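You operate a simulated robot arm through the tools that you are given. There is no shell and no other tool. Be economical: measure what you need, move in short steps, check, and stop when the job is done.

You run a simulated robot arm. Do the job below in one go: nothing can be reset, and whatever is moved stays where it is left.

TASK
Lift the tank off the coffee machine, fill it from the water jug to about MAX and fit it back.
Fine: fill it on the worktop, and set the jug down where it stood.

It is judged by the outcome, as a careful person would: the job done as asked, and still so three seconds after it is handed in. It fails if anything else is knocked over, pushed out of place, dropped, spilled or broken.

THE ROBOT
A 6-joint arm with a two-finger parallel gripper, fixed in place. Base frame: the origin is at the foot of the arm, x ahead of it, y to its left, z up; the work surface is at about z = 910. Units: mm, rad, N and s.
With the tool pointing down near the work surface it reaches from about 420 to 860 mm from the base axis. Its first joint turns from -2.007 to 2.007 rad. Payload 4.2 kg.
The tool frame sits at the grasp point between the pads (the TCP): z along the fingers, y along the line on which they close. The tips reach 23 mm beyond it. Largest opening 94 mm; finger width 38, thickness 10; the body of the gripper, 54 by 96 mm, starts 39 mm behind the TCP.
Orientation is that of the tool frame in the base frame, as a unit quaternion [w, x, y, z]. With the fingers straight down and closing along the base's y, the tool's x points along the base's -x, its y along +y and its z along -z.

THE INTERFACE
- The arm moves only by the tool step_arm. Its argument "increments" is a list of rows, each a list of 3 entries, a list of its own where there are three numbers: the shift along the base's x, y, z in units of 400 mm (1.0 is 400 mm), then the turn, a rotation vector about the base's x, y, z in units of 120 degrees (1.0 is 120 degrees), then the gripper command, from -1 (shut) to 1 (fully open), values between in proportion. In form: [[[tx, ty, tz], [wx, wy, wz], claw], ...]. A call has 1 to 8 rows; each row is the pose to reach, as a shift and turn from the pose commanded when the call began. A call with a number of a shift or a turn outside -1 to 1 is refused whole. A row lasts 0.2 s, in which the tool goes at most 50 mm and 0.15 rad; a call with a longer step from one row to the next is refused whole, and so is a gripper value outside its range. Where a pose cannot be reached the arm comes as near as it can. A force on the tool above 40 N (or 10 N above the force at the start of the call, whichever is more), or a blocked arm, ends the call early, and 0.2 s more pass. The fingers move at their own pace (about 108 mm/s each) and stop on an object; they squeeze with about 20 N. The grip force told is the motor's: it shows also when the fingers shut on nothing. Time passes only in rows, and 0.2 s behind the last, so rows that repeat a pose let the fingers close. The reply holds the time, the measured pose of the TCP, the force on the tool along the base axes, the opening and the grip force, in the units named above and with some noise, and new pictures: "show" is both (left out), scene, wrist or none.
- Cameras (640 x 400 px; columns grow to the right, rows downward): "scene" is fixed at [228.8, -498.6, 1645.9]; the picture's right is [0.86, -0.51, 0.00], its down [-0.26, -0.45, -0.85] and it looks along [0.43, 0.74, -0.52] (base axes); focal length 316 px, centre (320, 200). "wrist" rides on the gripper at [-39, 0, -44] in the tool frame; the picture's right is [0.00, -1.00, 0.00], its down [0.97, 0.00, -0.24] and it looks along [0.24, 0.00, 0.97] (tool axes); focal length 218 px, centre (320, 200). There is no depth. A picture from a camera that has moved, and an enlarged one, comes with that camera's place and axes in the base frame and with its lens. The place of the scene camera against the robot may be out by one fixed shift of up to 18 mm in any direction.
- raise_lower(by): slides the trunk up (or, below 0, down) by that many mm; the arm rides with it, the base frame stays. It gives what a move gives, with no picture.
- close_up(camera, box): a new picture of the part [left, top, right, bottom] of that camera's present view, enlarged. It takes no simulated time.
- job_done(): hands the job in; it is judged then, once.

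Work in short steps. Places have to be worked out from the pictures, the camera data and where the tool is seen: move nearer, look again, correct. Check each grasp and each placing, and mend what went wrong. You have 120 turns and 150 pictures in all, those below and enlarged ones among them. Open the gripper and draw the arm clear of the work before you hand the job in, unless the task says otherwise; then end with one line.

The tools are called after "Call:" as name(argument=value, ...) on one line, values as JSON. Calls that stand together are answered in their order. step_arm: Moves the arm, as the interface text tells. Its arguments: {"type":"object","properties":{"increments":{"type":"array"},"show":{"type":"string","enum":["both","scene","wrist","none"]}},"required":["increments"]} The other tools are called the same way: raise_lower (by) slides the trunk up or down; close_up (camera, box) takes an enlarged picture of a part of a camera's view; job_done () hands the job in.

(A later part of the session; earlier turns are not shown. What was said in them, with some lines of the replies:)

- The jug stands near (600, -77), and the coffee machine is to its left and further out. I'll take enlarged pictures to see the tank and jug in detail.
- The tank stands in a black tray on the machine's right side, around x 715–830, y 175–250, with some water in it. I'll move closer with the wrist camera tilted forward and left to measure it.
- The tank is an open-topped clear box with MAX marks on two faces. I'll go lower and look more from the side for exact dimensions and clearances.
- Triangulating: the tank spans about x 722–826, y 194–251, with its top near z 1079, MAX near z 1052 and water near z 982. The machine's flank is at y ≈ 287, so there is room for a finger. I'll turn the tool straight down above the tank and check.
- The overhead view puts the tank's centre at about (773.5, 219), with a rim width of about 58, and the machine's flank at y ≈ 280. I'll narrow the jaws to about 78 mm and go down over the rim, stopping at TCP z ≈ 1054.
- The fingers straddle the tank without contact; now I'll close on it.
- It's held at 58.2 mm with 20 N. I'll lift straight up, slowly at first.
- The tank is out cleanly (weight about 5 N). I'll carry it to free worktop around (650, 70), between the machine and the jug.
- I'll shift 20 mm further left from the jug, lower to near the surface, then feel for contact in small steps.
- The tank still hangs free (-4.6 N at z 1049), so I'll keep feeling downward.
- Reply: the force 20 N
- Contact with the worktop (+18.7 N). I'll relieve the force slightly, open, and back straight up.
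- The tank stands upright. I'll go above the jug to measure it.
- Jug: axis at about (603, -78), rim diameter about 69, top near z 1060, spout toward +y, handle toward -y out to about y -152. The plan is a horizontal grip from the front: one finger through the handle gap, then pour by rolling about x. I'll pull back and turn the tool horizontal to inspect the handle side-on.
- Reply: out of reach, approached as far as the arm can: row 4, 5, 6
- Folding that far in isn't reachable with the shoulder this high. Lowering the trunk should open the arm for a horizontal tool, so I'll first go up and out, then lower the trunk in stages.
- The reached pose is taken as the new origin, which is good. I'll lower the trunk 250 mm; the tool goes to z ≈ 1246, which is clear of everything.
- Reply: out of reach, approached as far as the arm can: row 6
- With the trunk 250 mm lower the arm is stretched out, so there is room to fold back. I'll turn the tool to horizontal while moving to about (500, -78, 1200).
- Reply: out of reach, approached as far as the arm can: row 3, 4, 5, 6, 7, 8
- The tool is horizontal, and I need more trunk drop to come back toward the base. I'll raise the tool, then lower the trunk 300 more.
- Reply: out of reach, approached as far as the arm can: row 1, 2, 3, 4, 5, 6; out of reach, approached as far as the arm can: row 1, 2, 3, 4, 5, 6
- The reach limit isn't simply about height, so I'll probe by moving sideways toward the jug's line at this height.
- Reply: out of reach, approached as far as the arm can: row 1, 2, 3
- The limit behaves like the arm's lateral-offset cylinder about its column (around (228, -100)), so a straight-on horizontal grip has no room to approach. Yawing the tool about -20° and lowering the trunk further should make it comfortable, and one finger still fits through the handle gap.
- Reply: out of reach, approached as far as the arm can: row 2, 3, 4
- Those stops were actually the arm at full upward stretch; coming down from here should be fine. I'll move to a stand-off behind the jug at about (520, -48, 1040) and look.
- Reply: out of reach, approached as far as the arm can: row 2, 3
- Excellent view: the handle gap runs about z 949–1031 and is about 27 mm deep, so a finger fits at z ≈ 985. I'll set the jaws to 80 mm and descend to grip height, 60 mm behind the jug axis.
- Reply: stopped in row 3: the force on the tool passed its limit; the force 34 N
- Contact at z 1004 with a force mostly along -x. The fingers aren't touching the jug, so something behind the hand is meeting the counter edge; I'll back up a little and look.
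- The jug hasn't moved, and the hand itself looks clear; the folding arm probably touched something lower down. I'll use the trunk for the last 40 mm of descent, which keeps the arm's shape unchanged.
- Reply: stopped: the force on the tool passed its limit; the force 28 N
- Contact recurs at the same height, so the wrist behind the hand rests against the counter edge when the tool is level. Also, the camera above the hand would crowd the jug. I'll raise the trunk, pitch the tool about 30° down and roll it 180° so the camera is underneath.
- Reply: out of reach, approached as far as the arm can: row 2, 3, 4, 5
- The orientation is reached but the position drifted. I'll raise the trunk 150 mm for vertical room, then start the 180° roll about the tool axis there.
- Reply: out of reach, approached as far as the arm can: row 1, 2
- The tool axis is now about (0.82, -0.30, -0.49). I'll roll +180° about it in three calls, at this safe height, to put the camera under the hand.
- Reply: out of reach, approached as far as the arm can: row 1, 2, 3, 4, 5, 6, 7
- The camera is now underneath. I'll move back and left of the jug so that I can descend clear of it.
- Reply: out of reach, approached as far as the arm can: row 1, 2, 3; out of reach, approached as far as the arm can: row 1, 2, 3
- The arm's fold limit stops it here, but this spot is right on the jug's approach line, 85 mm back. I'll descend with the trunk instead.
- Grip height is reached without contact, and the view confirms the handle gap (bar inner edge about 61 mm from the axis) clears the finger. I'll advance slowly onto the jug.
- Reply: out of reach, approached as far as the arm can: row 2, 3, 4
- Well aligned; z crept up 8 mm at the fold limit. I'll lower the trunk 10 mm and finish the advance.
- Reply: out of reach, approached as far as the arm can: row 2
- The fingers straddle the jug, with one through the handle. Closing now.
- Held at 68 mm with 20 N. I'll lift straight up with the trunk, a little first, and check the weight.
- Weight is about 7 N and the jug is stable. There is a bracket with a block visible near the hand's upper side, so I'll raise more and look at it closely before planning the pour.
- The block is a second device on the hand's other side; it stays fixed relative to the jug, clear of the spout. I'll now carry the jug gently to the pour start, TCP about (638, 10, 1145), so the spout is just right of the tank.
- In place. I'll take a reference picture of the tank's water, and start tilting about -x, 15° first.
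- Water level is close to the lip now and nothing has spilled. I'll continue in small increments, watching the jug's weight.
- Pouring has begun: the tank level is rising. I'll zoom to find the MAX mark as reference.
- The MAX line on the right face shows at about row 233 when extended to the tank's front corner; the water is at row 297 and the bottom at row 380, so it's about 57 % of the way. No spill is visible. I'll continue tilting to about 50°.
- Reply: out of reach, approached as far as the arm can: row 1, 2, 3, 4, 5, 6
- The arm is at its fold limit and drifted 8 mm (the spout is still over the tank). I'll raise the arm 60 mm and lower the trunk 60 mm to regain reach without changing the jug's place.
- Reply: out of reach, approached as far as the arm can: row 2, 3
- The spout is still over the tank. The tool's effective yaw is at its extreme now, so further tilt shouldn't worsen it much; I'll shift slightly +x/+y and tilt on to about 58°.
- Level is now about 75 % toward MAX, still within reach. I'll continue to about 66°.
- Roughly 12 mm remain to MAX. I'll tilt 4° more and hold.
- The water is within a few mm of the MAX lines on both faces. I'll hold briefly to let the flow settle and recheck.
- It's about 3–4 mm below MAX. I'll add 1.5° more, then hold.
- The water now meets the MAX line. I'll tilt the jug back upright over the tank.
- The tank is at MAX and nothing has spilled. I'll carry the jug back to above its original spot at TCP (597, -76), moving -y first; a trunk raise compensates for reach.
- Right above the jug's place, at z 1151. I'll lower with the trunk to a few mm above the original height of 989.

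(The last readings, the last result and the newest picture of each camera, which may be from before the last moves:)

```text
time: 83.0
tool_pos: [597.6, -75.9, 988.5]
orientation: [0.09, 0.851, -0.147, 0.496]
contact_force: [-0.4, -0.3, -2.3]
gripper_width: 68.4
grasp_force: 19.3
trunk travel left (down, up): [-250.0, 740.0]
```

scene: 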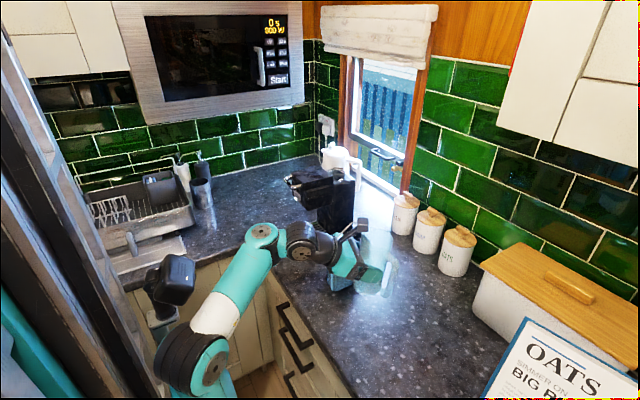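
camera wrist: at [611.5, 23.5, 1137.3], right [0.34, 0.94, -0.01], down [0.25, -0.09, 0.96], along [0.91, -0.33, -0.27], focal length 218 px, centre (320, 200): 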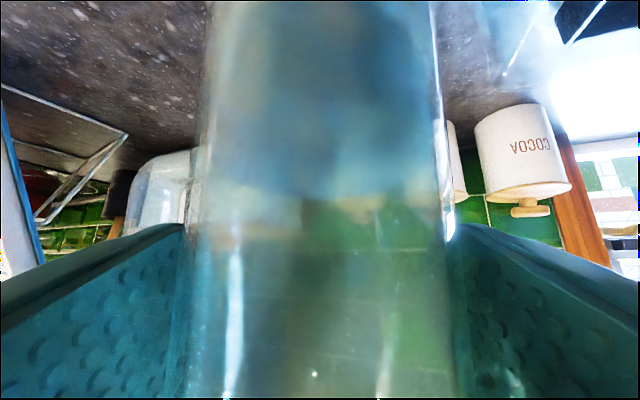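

Contact is starting. One more millimetre, then open to 80 mm.

Call:
raise_lower(by=-1)

Call:
step_arm(increments=[[[0, 0, 0], [0, 0, 0], 0.5], [[0, 0, 0], [0, 0, 0], 0.7], [[0, 0, 0], [0, 0, 0], 0.7]], show="both")

```text
time: 83.5
tool_pos: [596.8, -76.6, 988.3]
orientation: [0.089, 0.85, -0.146, 0.498]
contact_force: [0.3, -0.8, 4.9]
gripper_width: 68.3
grasp_force: 19.9
trunk travel left (down, up): [-249.0, 741.0]
```

```text
time: 84.3
tool_pos: [596.9, -75.2, 988.1]
orientation: [0.09, 0.85, -0.147, 0.497]
contact_force: [-0.8, 0.1, 0.1]
gripper_width: 79.7
grasp_force: 0.2
trunk travel left (down, up): [-249.0, 741.0]
camera wrist: at [543.1, -56.5, 974.5], right [0.34, 0.94, -0.01], down [0.25, -0.08, 0.96], along [0.91, -0.33, -0.27], focal length 218 px, centre (320, 200)
```

scene: 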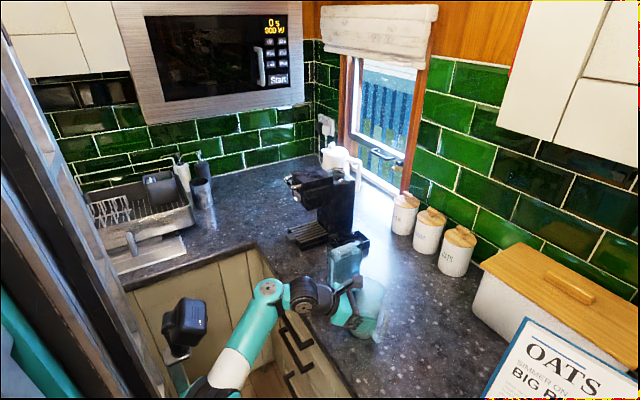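
wrist: 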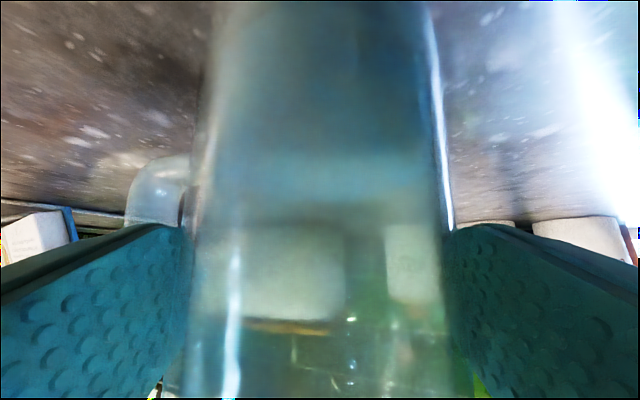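

The jug stands free. I'll back out straight along the approach line.

Call:
step_arm(increments=[[[-0.04, 0.0145, 0], [0, 0, 0], 0.7], [[-0.08, 0.029, 0], [0, 0, 0], 0.7], [[-0.12, 0.0435, 0], [0, 0, 0], 0.7], [[-0.16, 0.058, 0], [0, 0, 0], 0.7], [[-0.185, 0.067, 0], [0, 0, 0], 0.7]], show="wrist")

```text
time: 85.5
tool_pos: [525.7, -50.2, 987.6]
orientation: [0.089, 0.851, -0.146, 0.497]
contact_force: [-0.5, -0.9, 0.3]
gripper_width: 79.9
grasp_force: 0.0
out of reach, approached as far as the arm can: row 5
trunk travel left (down, up): [-249.0, 741.0]
camera wrist: at [472.3, -31.1, 973.4], right [0.34, 0.94, -0.01], down [0.25, -0.08, 0.96], along [0.91, -0.33, -0.27], focal length 218 px, centre (320, 200)
```

wrist: 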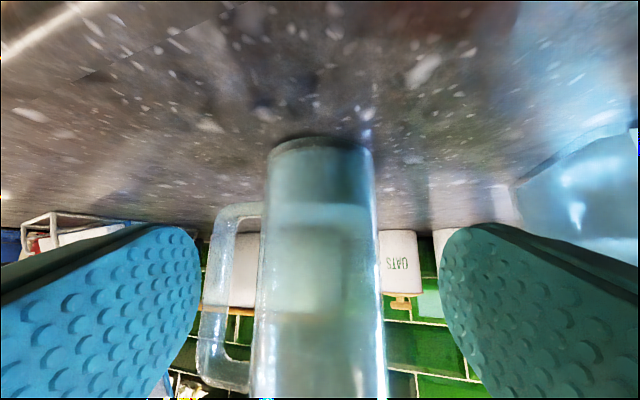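

The jug is upright on its original spot. I'll raise the trunk and turn the tool to point down (keeping this roll, which the gripper's symmetry allows) while moving toward the tank.

Call:
raise_lower(by=370)

Call:
step_arm(increments=[[[0.04, 0.03, 0], [0.011, 0.0625, 0.018], 0.7], [[0.08, 0.06, 0], [0.022, 0.125, 0.037], 0.7], [[0.12, 0.09, 0], [0.034, 0.1875, 0.055], 0.7], [[0.16, 0.13, 0], [0.045, 0.25, 0.073], 0.7], [[0.2, 0.17, 0], [0.056, 0.3125, 0.092], 0.7], [[0.24, 0.22, 0], [0.067, 0.375, 0.11], 0.7], [[0.28, 0.28, 0], [0.078, 0.4375, 0.128], 0.7], [[0.31, 0.34, 0], [0.0896, 0.5, 0.1468], 0.7]], show="both")

```text
time: 89.1
tool_pos: [525.7, -49.4, 1356.9]
orientation: [0.089, 0.851, -0.146, 0.497]
contact_force: [-0.5, 0.0, 0.4]
gripper_width: 80.0
grasp_force: 0.1
trunk travel left (down, up): [-619.0, 371.0]
```

```text
time: 90.9
tool_pos: [623.4, 29.4, 1261.1]
orientation: [-0.036, 0.999, 0.005, 0.005]
contact_force: [-0.2, 0.6, 0.7]
gripper_width: 80.2
grasp_force: 0.0
out of reach, approached as far as the arm can: row 3, 4, 5, 6, 7, 8
trunk travel left (down, up): [-619.0, 371.0]
camera wrist: at [583.8, 25.4, 1303.6], right [-0.01, 1.0, 0.07], down [0.97, -0.01, 0.25], along [0.25, 0.07, -0.97], focal length 218 px, centre (320, 200)
```

scene: 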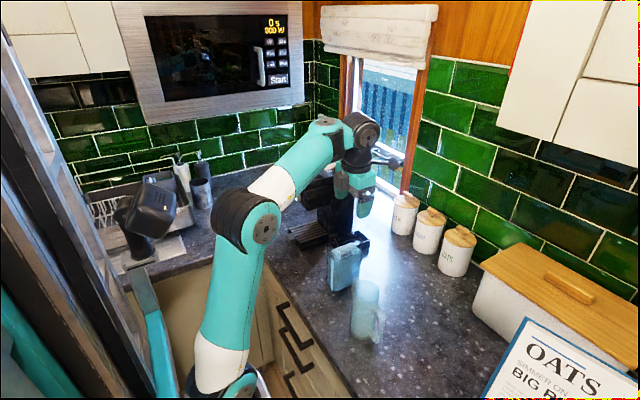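
wrist: 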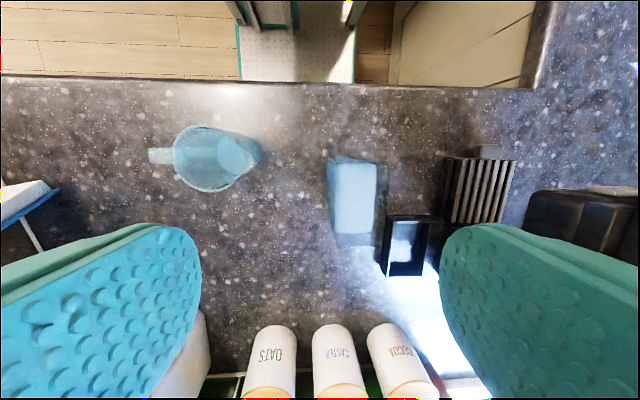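

I'll raise the trunk fully back to its starting height for the tank work, and straighten the small 4° tilt while moving over the tank.

Call:
raise_lower(by=200)

Call:
step_arm(increments=[[[0.01, 0.02, -0.06], [-0.006, 0.001, -0.001], 0.7], [[0.02, 0.05, -0.15], [-0.012, 0.002, -0.002], 0.7], [[0.03, 0.08, -0.25], [-0.018, 0.003, -0.003], 0.7], [[0.045, 0.11, -0.35], [-0.024, 0.004, -0.004], 0.7], [[0.06, 0.14, -0.45], [-0.034, 0.005, -0.005], 0.7], [[0.067, 0.152, -0.55], [-0.034, 0.005, -0.005], 0.7], [[0.067, 0.152, -0.6], [-0.034, 0.005, -0.005], 0.7]], show="both")

```text
time: 93.1
tool_pos: [622.9, 28.6, 1460.6]
orientation: [-0.036, 0.999, 0.006, 0.005]
contact_force: [-0.6, -0.3, 0.3]
gripper_width: 79.9
grasp_force: 0.1
trunk travel left (down, up): [-819.0, 171.0]
```

```text
time: 94.7
tool_pos: [721.7, 121.2, 1279.0]
orientation: [0.001, 1.0, 0.001, -0.001]
contact_force: [-0.6, 0.0, -0.5]
gripper_width: 79.6
grasp_force: 0.1
out of reach, approached as far as the arm can: row 3, 4, 5, 6, 7
trunk travel left (down, up): [-819.0, 171.0]
camera wrist: at [682.7, 120.7, 1322.8], right [0.0, 1.0, 0.0], down [0.97, 0.0, 0.24], along [0.24, 0.0, -0.97], focal length 218 px, centre (320, 200)
```

scene: 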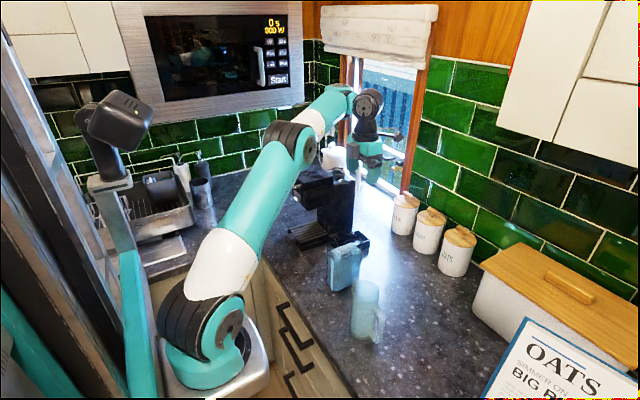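
wrist: 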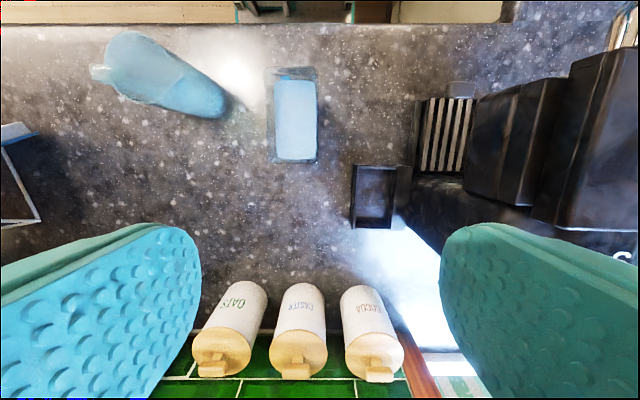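

Position drifted outward; I'll command back toward the tank at (650, 90) at this height and see.

Call:
step_arm(increments=[[[-0.05, -0.02, 0], [0, 0, 0], 0.7], [[-0.1, -0.045, 0], [0, 0, 0], 0.7], [[-0.14, -0.06, -0.03], [0, 0, 0], 0.7], [[-0.18, -0.078, -0.08], [0, 0, 0], 0.7]], show="scene")

```text
time: 95.7
tool_pos: [707.0, 116.0, 1302.5]
orientation: [0.001, 1.0, 0.001, -0.001]
contact_force: [0.1, 0.2, 0.0]
gripper_width: 80.1
grasp_force: 0.0
out of reach, approached as far as the arm can: row 1, 2, 3, 4
trunk travel left (down, up): [-819.0, 171.0]
```

scene: 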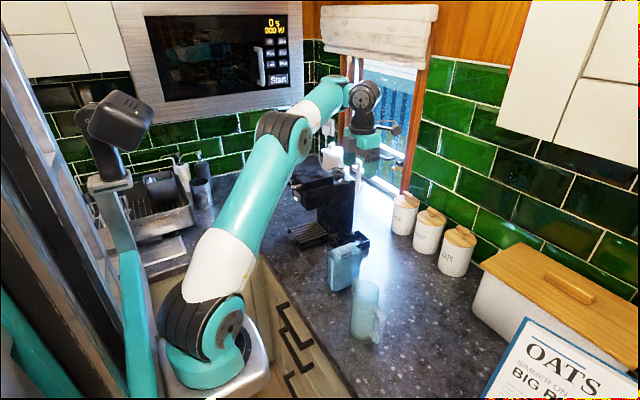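

This looks like a wrist-roll limit following the 180° roll. I'll undo the roll (+180° about base z) up here in the clear.

Call:
step_arm(increments=[[[0, 0, 0], [0, 0, 0.0714], 0.7], [[0, 0, 0], [0, 0, 0.1428], 0.7], [[0, 0, 0], [0, 0, 0.2142], 0.7], [[0, 0, 0], [0, 0, 0.2856], 0.7], [[0, 0, 0], [0, 0, 0.357], 0.7], [[0, 0, 0], [0, 0, 0.4284], 0.7], [[0, 0, 0], [0, 0, 0.5], 0.7]], show="none")

Call:
step_arm(increments=[[[0, 0, 0], [0, 0, 0.0714], 0.7], [[0, 0, 0], [0, 0, 0.1428], 0.7], [[0, 0, 0], [0, 0, 0.2142], 0.7], [[0, 0, 0], [0, 0, 0.2856], 0.7], [[0, 0, 0], [0, 0, 0.357], 0.7], [[0, 0, 0], [0, 0, 0.4284], 0.7], [[0, 0, 0], [0, 0, 0.5], 0.7]], show="none")

Call:
step_arm(increments=[[[0, 0, 0], [0, 0, 0.0714], 0.7], [[0, 0, 0], [0, 0, 0.1428], 0.7], [[0, 0, 0], [0, 0, 0.2142], 0.7], [[0, 0, 0], [0, 0, 0.2856], 0.7], [[0, 0, 0], [0, 0, 0.357], 0.7], [[0, 0, 0], [0, 0, 0.4284], 0.7], [[0, 0, 0], [0, 0, 0.5], 0.7]], show="scene")

```text
time: 97.3
tool_pos: [706.2, 114.5, 1304.9]
orientation: [-0.002, 0.866, 0.501, 0.0]
contact_force: [-0.3, -0.1, -1.0]
gripper_width: 79.7
grasp_force: 0.0
trunk travel left (down, up): [-819.0, 171.0]
```

```text
time: 98.9
tool_pos: [705.0, 115.4, 1305.0]
orientation: [-0.002, 0.498, 0.867, -0.001]
contact_force: [-0.1, 0.1, -0.7]
gripper_width: 80.0
grasp_force: 0.0
trunk travel left (down, up): [-819.0, 171.0]
```

```text
time: 100.5
tool_pos: [703.8, 113.4, 1302.1]
orientation: [-0.001, -0.002, 1.0, -0.001]
contact_force: [0.8, 0.2, 0.6]
gripper_width: 79.8
grasp_force: 0.0
trunk travel left (down, up): [-819.0, 171.0]
```

scene: 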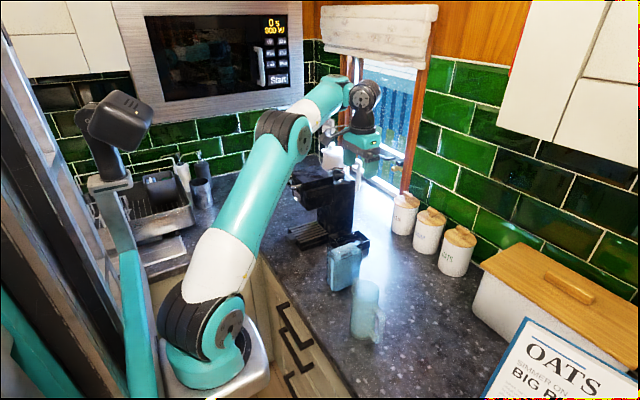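

Original roll restored. I'll raise the trunk back to its start height and move over the tank.

Call:
raise_lower(by=81)

Call:
step_arm(increments=[[[-0.03, -0.01, -0.08], [0, 0, 0], 0.66], [[-0.06, -0.025, -0.17], [0, 0, 0], 0.66], [[-0.09, -0.04, -0.26], [0, 0, 0], 0.66], [[-0.12, -0.055, -0.36], [0, 0, 0], 0.66], [[-0.135, -0.06, -0.46], [0, 0, 0], 0.66], [[-0.135, -0.06, -0.55], [0, 0, 0], 0.66]], show="both")

```text
time: 101.7
tool_pos: [704.2, 114.1, 1385.0]
orientation: [-0.002, 0.0, 1.0, -0.001]
contact_force: [0.6, -0.1, -0.7]
gripper_width: 79.6
grasp_force: 0.1
trunk travel left (down, up): [-900.0, 90.0]
```

```text
time: 103.0
tool_pos: [772.9, 149.4, 1193.3]
orientation: [-0.002, -0.001, 1.0, -0.001]
contact_force: [-1.6, -0.9, 0.0]
gripper_width: 78.1
grasp_force: 0.0
out of reach, approached as far as the arm can: row 1, 2, 3, 4, 5, 6
trunk travel left (down, up): [-900.0, 90.0]
camera wrist: at [811.4, 149.6, 1236.9], right [0.0, -1.0, 0.0], down [-0.97, 0.0, 0.24], along [-0.24, 0.0, -0.97], focal length 218 px, centre (320, 200)
```

scene: 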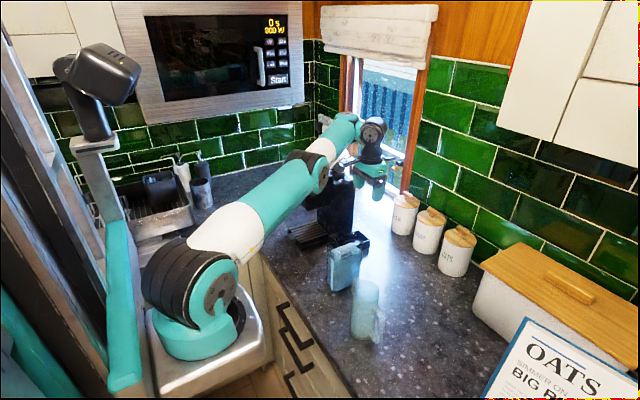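
wrist: 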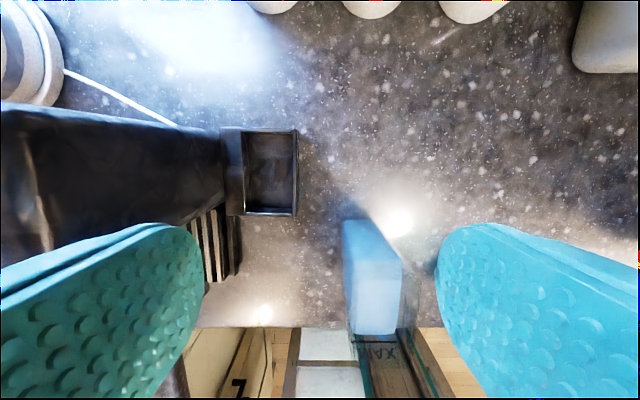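

Still pushed outward even with the original roll. I'll look closely at the wrist's configuration compared with the earlier grasp.

Call:
close_up(camera="scene", box=[270, 80, 420, 220])

```text
2.86 times, centred on (345, 150) of scene
camera zoom: at [228.8, -498.6, 1645.9], right [0.86, -0.51, 0.0], down [-0.26, -0.45, -0.85], along [0.43, 0.74, -0.52], focal length 903 px, centre (249, 343)
```

zoom: 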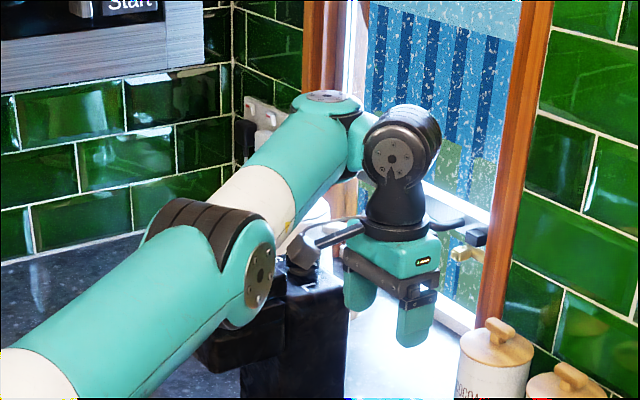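

The boundary points all lie on a sphere about the shoulder, so the elbow is pinned just past straight. I'll push up to full stretch and draw back in, so that the elbow can fold the normal way again.

Call:
step_arm(increments=[[[0, 0, 0.08], [0, 0, 0], 0.66], [[0, 0, 0.18], [0, 0, 0], 0.66], [[0, 0, 0.29], [0, 0, 0], 0.66], [[0, 0, 0.4], [0, 0, 0], 0.66], [[0, 0, 0.5], [0, 0, 0], 0.66]], show="none")

Call:
step_arm(increments=[[[-0.05, -0.02, -0.03], [0, 0, 0], 0.66], [[-0.1, -0.04, -0.06], [0, 0, 0], 0.66], [[-0.15, -0.06, -0.09], [0, 0, 0], 0.66]], show="scene")

```text
time: 104.2
tool_pos: [772.2, 148.1, 1391.9]
orientation: [-0.004, -0.001, 1.0, -0.002]
contact_force: [0.1, -0.3, 0.7]
gripper_width: 78.1
grasp_force: 0.1
trunk travel left (down, up): [-900.0, 90.0]
```

```text
time: 105.0
tool_pos: [714.0, 123.1, 1354.7]
orientation: [-0.001, -0.001, 1.0, -0.001]
contact_force: [-1.0, -0.5, 0.1]
gripper_width: 78.0
grasp_force: 0.0
trunk travel left (down, up): [-900.0, 90.0]
```

scene: 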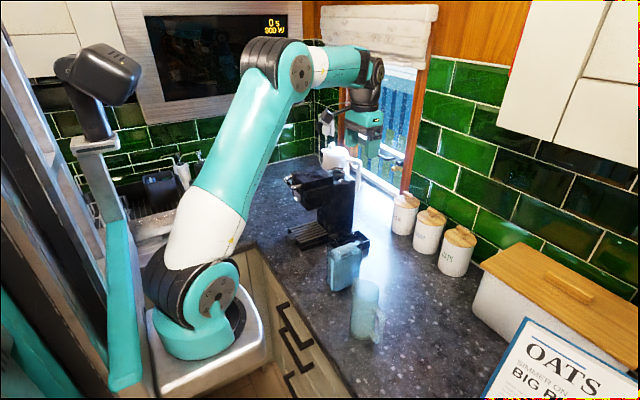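

The elbow is back in its normal fold. Now over the tank at (650, 90).

Call:
step_arm(increments=[[[-0.03, -0.015, -0.09], [0, 0, 0], 0.66], [[-0.06, -0.03, -0.19], [0, 0, 0], 0.66], [[-0.1, -0.05, -0.28], [0, 0, 0], 0.66], [[-0.14, -0.07, -0.37], [0, 0, 0], 0.66], [[-0.16, -0.082, -0.45], [0, 0, 0], 0.66], [[-0.16, -0.082, -0.52], [0, 0, 0], 0.66]], show="wrist")

Call:
close_up(camera="wrist", box=[220, 60, 420, 300])

```text
time: 106.5
tool_pos: [651.2, 90.6, 1145.8]
orientation: [-0.002, 0.0, 1.0, -0.001]
contact_force: [-0.2, -0.4, 0.2]
gripper_width: 77.9
grasp_force: 0.2
trunk travel left (down, up): [-900.0, 90.0]
camera wrist: at [689.6, 90.3, 1189.7], right [0.0, -1.0, 0.0], down [-0.97, 0.0, 0.24], along [-0.24, 0.0, -0.97], focal length 218 px, centre (320, 200)
```

wrist: 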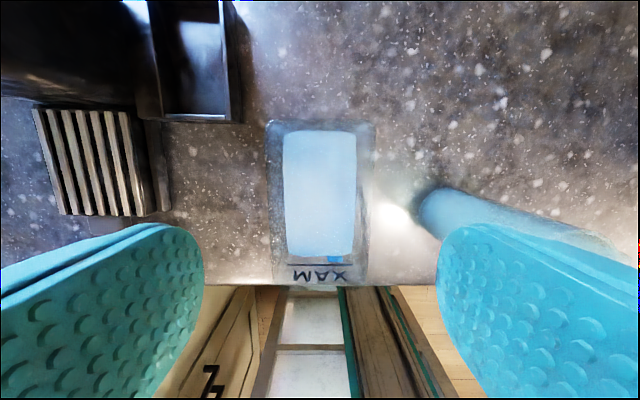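

```text
1.67 times, centred on (320, 180) of wrist
camera zoom: at [689.6, 90.3, 1189.7], right [0.0, -1.0, 0.0], down [-0.97, 0.0, 0.24], along [-0.24, 0.0, -0.97], focal length 364 px, centre (320, 233)
```

zoom: 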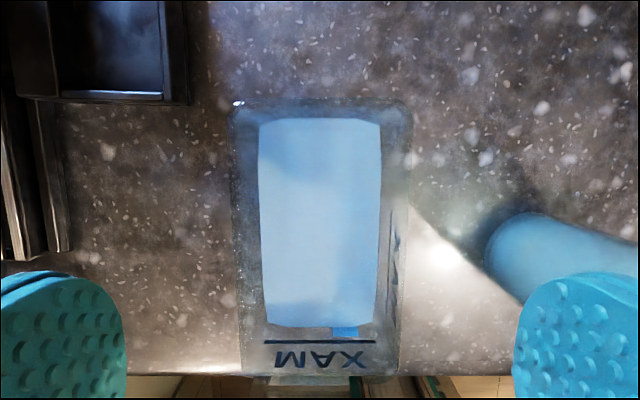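

Centred over the tank, and the level reads at MAX to within a few mm. I'll descend to grip height.

Call:
step_arm(increments=[[[0, 0, -0.08], [0, 0, 0], 0.66], [[0, 0, -0.16], [0, 0, 0], 0.66], [[0, 0, -0.22], [0, 0, 0], 0.66], [[-0.002, 0, -0.254], [0, 0, 0], 0.66], [[-0.002, 0, -0.254], [0, 0, 0], 0.66]], show="none")

Call:
step_arm(increments=[[[0, 0, 0], [0, 0, 0], 0.3], [[0, 0, 0], [0, 0, 0], -1], [[0, 0, 0], [0, 0, 0], -1], [[0, 0, 0], [0, 0, 0], -1]], show="scene")

```text
time: 107.7
tool_pos: [650.1, 89.5, 1044.5]
orientation: [-0.002, -0.001, 1.0, -0.001]
contact_force: [0.6, -0.2, -0.3]
gripper_width: 77.9
grasp_force: 0.1
trunk travel left (down, up): [-900.0, 90.0]
```

```text
time: 108.7
tool_pos: [648.9, 90.3, 1044.7]
orientation: [-0.002, -0.001, 1.0, -0.002]
contact_force: [0.2, 0.3, 0.0]
gripper_width: 57.9
grasp_force: 19.5
trunk travel left (down, up): [-900.0, 90.0]
```

scene: 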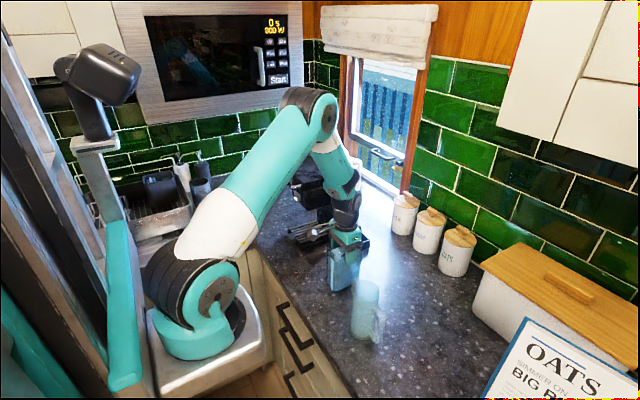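

Gripped again (57.9 mm, 20 N). I'll lift slowly — it's nearly twice as heavy — and check for slip.

Call:
step_arm(increments=[[[0, 0, 0.012], [0, 0, 0], -1], [[0, 0, 0.03], [0, 0, 0], -1], [[0, 0, 0.06], [0, 0, 0], -1], [[0, 0, 0.1], [0, 0, 0], -1], [[0, 0, 0.14], [0, 0, 0], -1], [[0, 0, 0.18], [0, 0, 0], -1], [[0, 0, 0.2], [0, 0, 0], -1]], show="both")

```text
time: 110.2
tool_pos: [650.2, 89.8, 1124.7]
orientation: [-0.003, -0.002, 1.0, -0.001]
contact_force: [1.0, 0.2, -8.7]
gripper_width: 57.7
grasp_force: 20.0
trunk travel left (down, up): [-900.0, 90.0]
camera wrist: at [689.3, 90.1, 1167.6], right [0.0, -1.0, 0.0], down [-0.97, 0.0, 0.24], along [-0.24, 0.0, -0.97], focal length 218 px, centre (320, 200)
```

scene: 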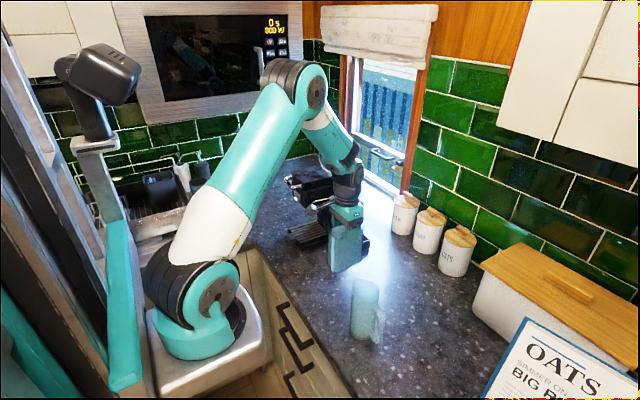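
wrist: 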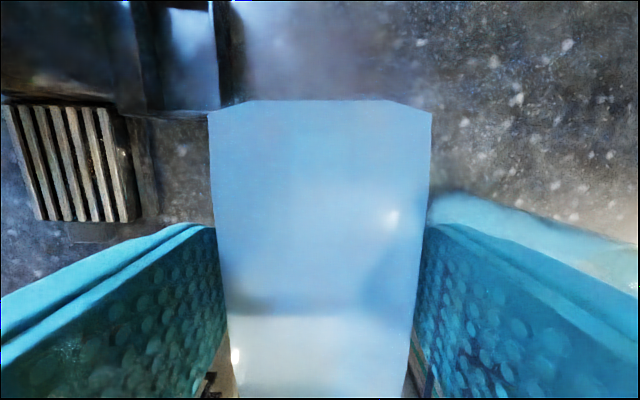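

Held firmly at 8.7 N. I'll carry it gently back to beside the tray, x first and then y.

Call:
step_arm(increments=[[[0.02, 0.01, 0], [0, 0, 0], -1], [[0.07, 0.03, 0], [0, 0, 0], -1], [[0.13, 0.06, 0], [0, 0, 0], -1], [[0.19, 0.1, 0], [0, 0, 0], -1], [[0.25, 0.14, 0], [0, 0, 0], -1], [[0.29, 0.19, 0], [0, 0, 0], -1], [[0.305, 0.23, 0], [0, 0, 0], -1], [[0.305, 0.25, 0], [0, 0, 0], -1]], show="none")

Call:
step_arm(increments=[[[0, 0.02, 0], [0, 0, 0], -1], [[0, 0.045, 0], [0, 0, 0], -1], [[0, 0.063, 0], [0, 0, 0], -1], [[0, 0.071, 0], [0, 0, 0], -1], [[0, 0.071, 0], [0, 0, 0], -1]], show="both")

Call:
close_up(camera="scene", box=[310, 160, 410, 270])

```text
time: 112.0
tool_pos: [773.5, 189.2, 1125.3]
orientation: [-0.002, -0.001, 1.0, -0.001]
contact_force: [-0.6, 0.4, -7.6]
gripper_width: 57.7
grasp_force: 19.9
trunk travel left (down, up): [-900.0, 90.0]
```

```text
time: 113.2
tool_pos: [771.4, 217.8, 1124.4]
orientation: [-0.003, -0.001, 1.0, -0.001]
contact_force: [-0.2, -0.3, -7.7]
gripper_width: 57.9
grasp_force: 20.1
trunk travel left (down, up): [-900.0, 90.0]
camera wrist: at [811.4, 218.7, 1167.3], right [0.0, -1.0, 0.0], down [-0.97, 0.0, 0.25], along [-0.25, 0.0, -0.97], focal length 218 px, centre (320, 200)
```

scene: 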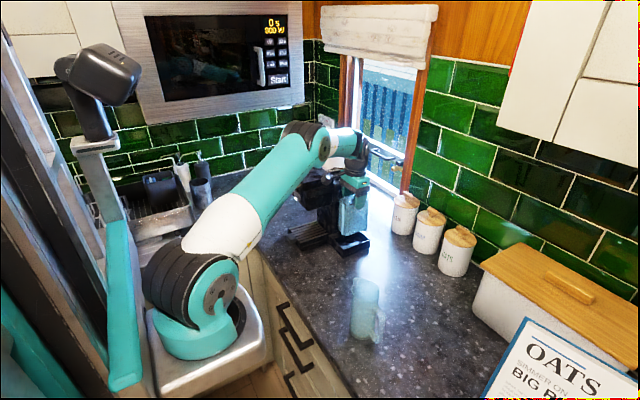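
wrist: 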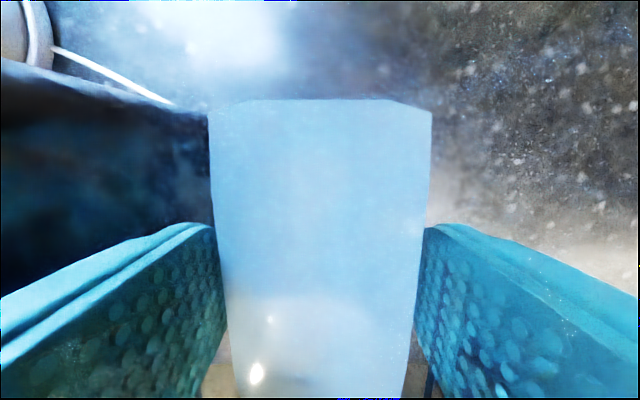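

```text
3.64 times, centred on (360, 215) of scene
camera zoom: at [228.8, -498.6, 1645.9], right [0.86, -0.51, 0.0], down [-0.26, -0.45, -0.85], along [0.43, 0.74, -0.52], focal length 1150 px, centre (174, 146)
```

zoom: 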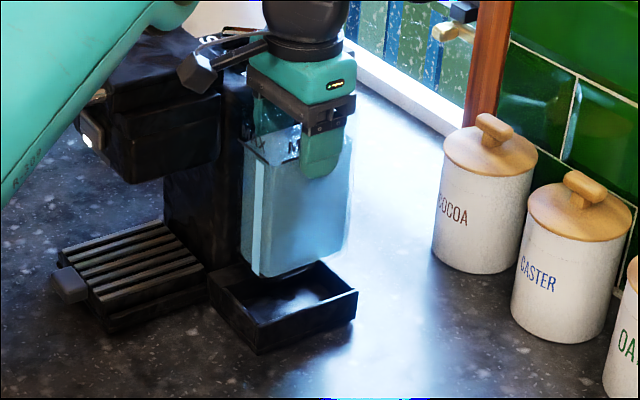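

Aligned over the tray. I'll lower to just above the seat, which I expect at TCP z ≈ 1056.

Call:
step_arm(increments=[[[0, 0, -0.03], [0, 0, 0], -1], [[0, 0, -0.065], [0, 0, 0], -1], [[0, 0, -0.1], [0, 0, 0], -1], [[0, 0, -0.13], [0, 0, 0], -1], [[0, 0, -0.15], [0, 0, 0], -1], [[0, 0, -0.16], [0, 0, 0], -1]], show="none")

Call:
close_up(camera="scene", box=[310, 160, 410, 270])

```text
time: 114.7
tool_pos: [770.9, 218.4, 1060.5]
orientation: [-0.002, -0.001, 1.0, -0.001]
contact_force: [0.4, -0.7, -8.0]
gripper_width: 58.1
grasp_force: 19.6
trunk travel left (down, up): [-900.0, 90.0]
```

```text
3.64 times, centred on (360, 215) of scene
camera zoom: at [228.8, -498.6, 1645.9], right [0.86, -0.51, 0.0], down [-0.26, -0.45, -0.85], along [0.43, 0.74, -0.52], focal length 1150 px, centre (174, 146)
```

zoom: 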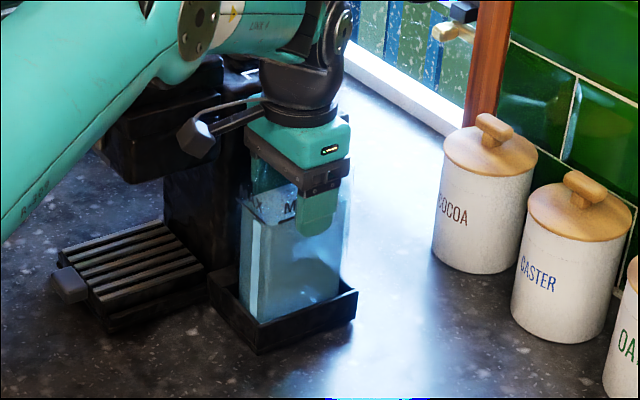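

The tank is inside the tray walls with no side contact. I'll ease down the last few millimetres.

Call:
step_arm(increments=[[[0, 0, -0.004], [0, 0, 0], -1], [[0, 0, -0.008], [0, 0, 0], -1], [[0, 0, -0.012], [0, 0, 0], -1]], show="none")

```text
time: 115.5
tool_pos: [771.3, 217.7, 1055.9]
orientation: [-0.002, -0.001, 1.0, -0.001]
contact_force: [-2.1, -1.7, 1.2]
gripper_width: 57.9
grasp_force: 20.1
trunk travel left (down, up): [-900.0, 90.0]
```

Contact at the expected seat height (force -8 → +1.2 N). One millimetre more to confirm seating.

Call:
step_arm(increments=[[[0, 0, -0.002], [0, 0, 0], -1], [[0, 0, -0.003], [0, 0, 0], -1]], show="none")

```text
time: 116.0
tool_pos: [771.8, 218.3, 1057.0]
orientation: [-0.002, 0.0, 1.0, -0.001]
contact_force: [-1.7, -3.0, 11.3]
gripper_width: 57.9
grasp_force: 20.0
trunk travel left (down, up): [-900.0, 90.0]
```

Firmly seated (+11 N). I'll relieve, open, and withdraw straight up.

Call:
step_arm(increments=[[[0, 0, 0.003], [0, 0, 0], -1], [[0, 0, 0.003], [0, 0, 0], -0.1], [[0, 0, 0.003], [0, 0, 0], 0.66], [[0, 0, 0.003], [0, 0, 0], 0.66]], show="none")

Call:
step_arm(increments=[[[0, 0, 0.04], [0, 0, 0], 0.66], [[0, 0, 0.11], [0, 0, 0], 0.66], [[0, 0, 0.2], [0, 0, 0], 0.66], [[0, 0, 0.3], [0, 0, 0], 0.66], [[0, 0, 0.41], [0, 0, 0], 0.66], [[0, -0.05, 0.51], [0, 0, 0], 0.66]], show="both")

Call:
close_up(camera="scene", box=[310, 160, 410, 270])

Call:
close_up(camera="wrist", box=[200, 80, 440, 320])

```text
time: 117.0
tool_pos: [772.5, 218.8, 1056.4]
orientation: [-0.003, -0.001, 1.0, -0.001]
contact_force: [-0.1, 0.7, 0.2]
gripper_width: 78.0
grasp_force: 0.0
trunk travel left (down, up): [-900.0, 90.0]
```

```text
time: 118.5
tool_pos: [770.6, 196.6, 1258.7]
orientation: [-0.003, -0.001, 1.0, -0.002]
contact_force: [0.7, 1.2, 0.3]
gripper_width: 77.8
grasp_force: 0.1
trunk travel left (down, up): [-900.0, 90.0]
camera wrist: at [811.0, 197.2, 1300.8], right [0.0, -1.0, 0.0], down [-0.97, 0.0, 0.24], along [-0.24, 0.0, -0.97], focal length 218 px, centre (320, 200)
```

scene: 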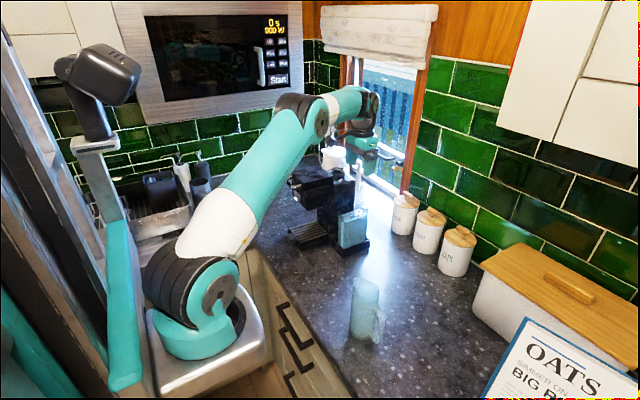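
wrist: 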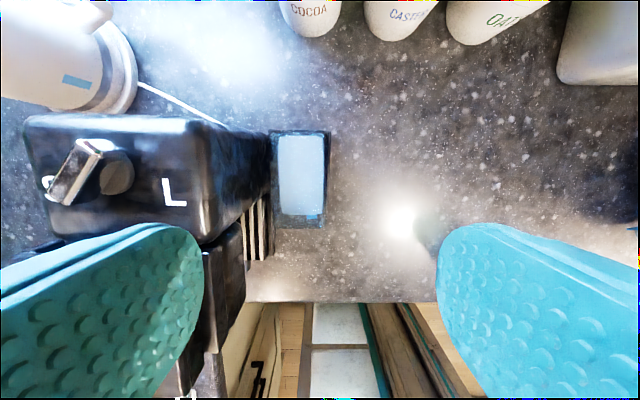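

```text
3.64 times, centred on (360, 215) of scene
camera zoom: at [228.8, -498.6, 1645.9], right [0.86, -0.51, 0.0], down [-0.26, -0.45, -0.85], along [0.43, 0.74, -0.52], focal length 1150 px, centre (174, 146)
```

zoom: 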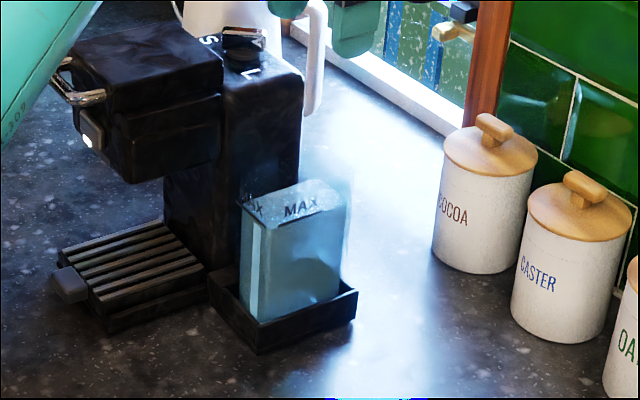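

```text
1.67 times, centred on (320, 200) of wrist
camera zoom: at [811.0, 197.2, 1300.8], right [0.0, -1.0, 0.0], down [-0.97, 0.0, 0.24], along [-0.24, 0.0, -0.97], focal length 364 px, centre (320, 200)
```

zoom: 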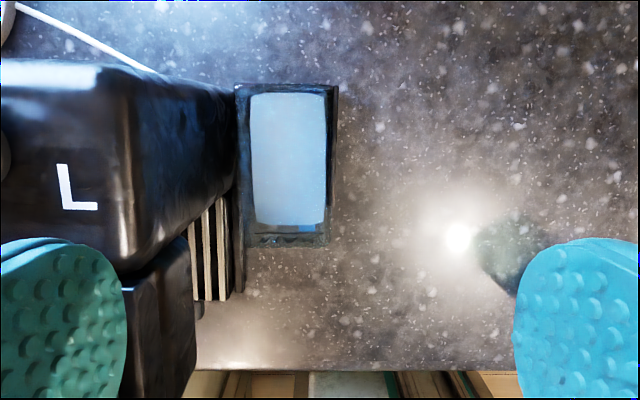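

The tank is seated square in its tray with the level at MAX, and the jug is on its spot. I'll open fully and draw the arm clear.

Call:
step_arm(increments=[[[-0.02, -0.06, 0.06], [0, 0, 0], 1], [[-0.06, -0.14, 0.12], [0, 0, 0], 1], [[-0.1, -0.22, 0.18], [0, 0, 0], 1], [[-0.15, -0.3, 0.24], [0, 0, 0], 1], [[-0.2, -0.38, 0.3], [0, 0, 0], 1], [[-0.25, -0.45, 0.36], [0, 0, 0], 1]], show="both")

Call:
close_up(camera="scene", box=[270, 140, 430, 360])

```text
time: 119.8
tool_pos: [668.8, 15.9, 1406.6]
orientation: [-0.003, -0.001, 1.0, -0.002]
contact_force: [0.7, 0.0, 0.9]
gripper_width: 94.3
grasp_force: 0.2
trunk travel left (down, up): [-900.0, 90.0]
camera wrist: at [709.1, 16.5, 1449.6], right [0.0, -1.0, 0.0], down [-0.97, 0.0, 0.25], along [-0.25, 0.0, -0.97], focal length 218 px, centre (320, 200)
```

scene: 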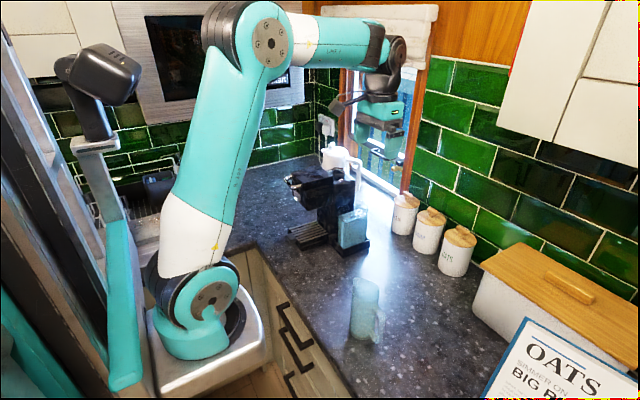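
wrist: 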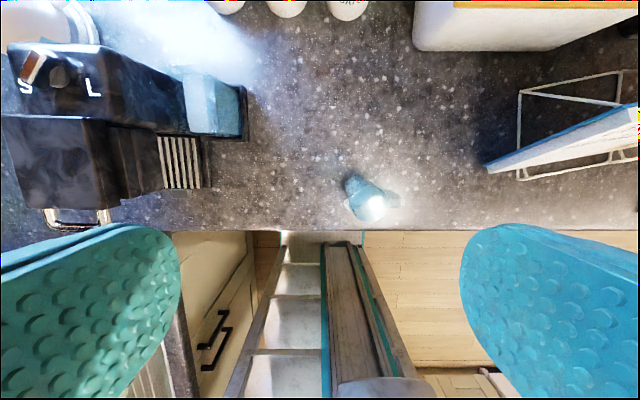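

```text
1.82 times, centred on (350, 250) of scene
camera zoom: at [228.8, -498.6, 1645.9], right [0.86, -0.51, 0.0], down [-0.26, -0.45, -0.85], along [0.43, 0.74, -0.52], focal length 575 px, centre (266, 109)
```

zoom: 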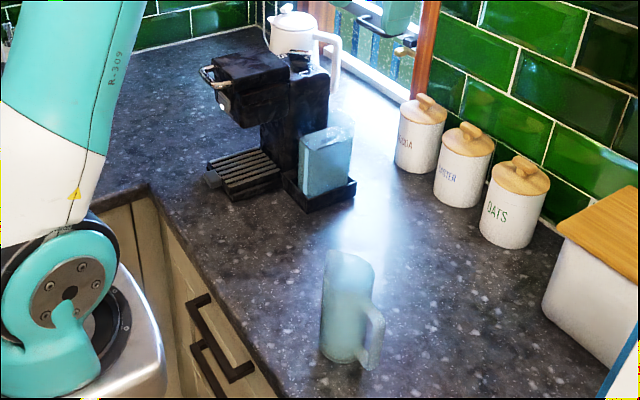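

All is in place: the tank is full and seated, the jug stands upright on its original spot, the worktop is dry and the arm is clear. I'm handing the job in.

Call:
job_done()

```text
The job is handed in.
```

The tank is filled to within a few millimetres of MAX and seated back in its tray on the coffee machine. The jug stands where it was, no spill shows in the pictures, and the arm is clear with its gripper open.
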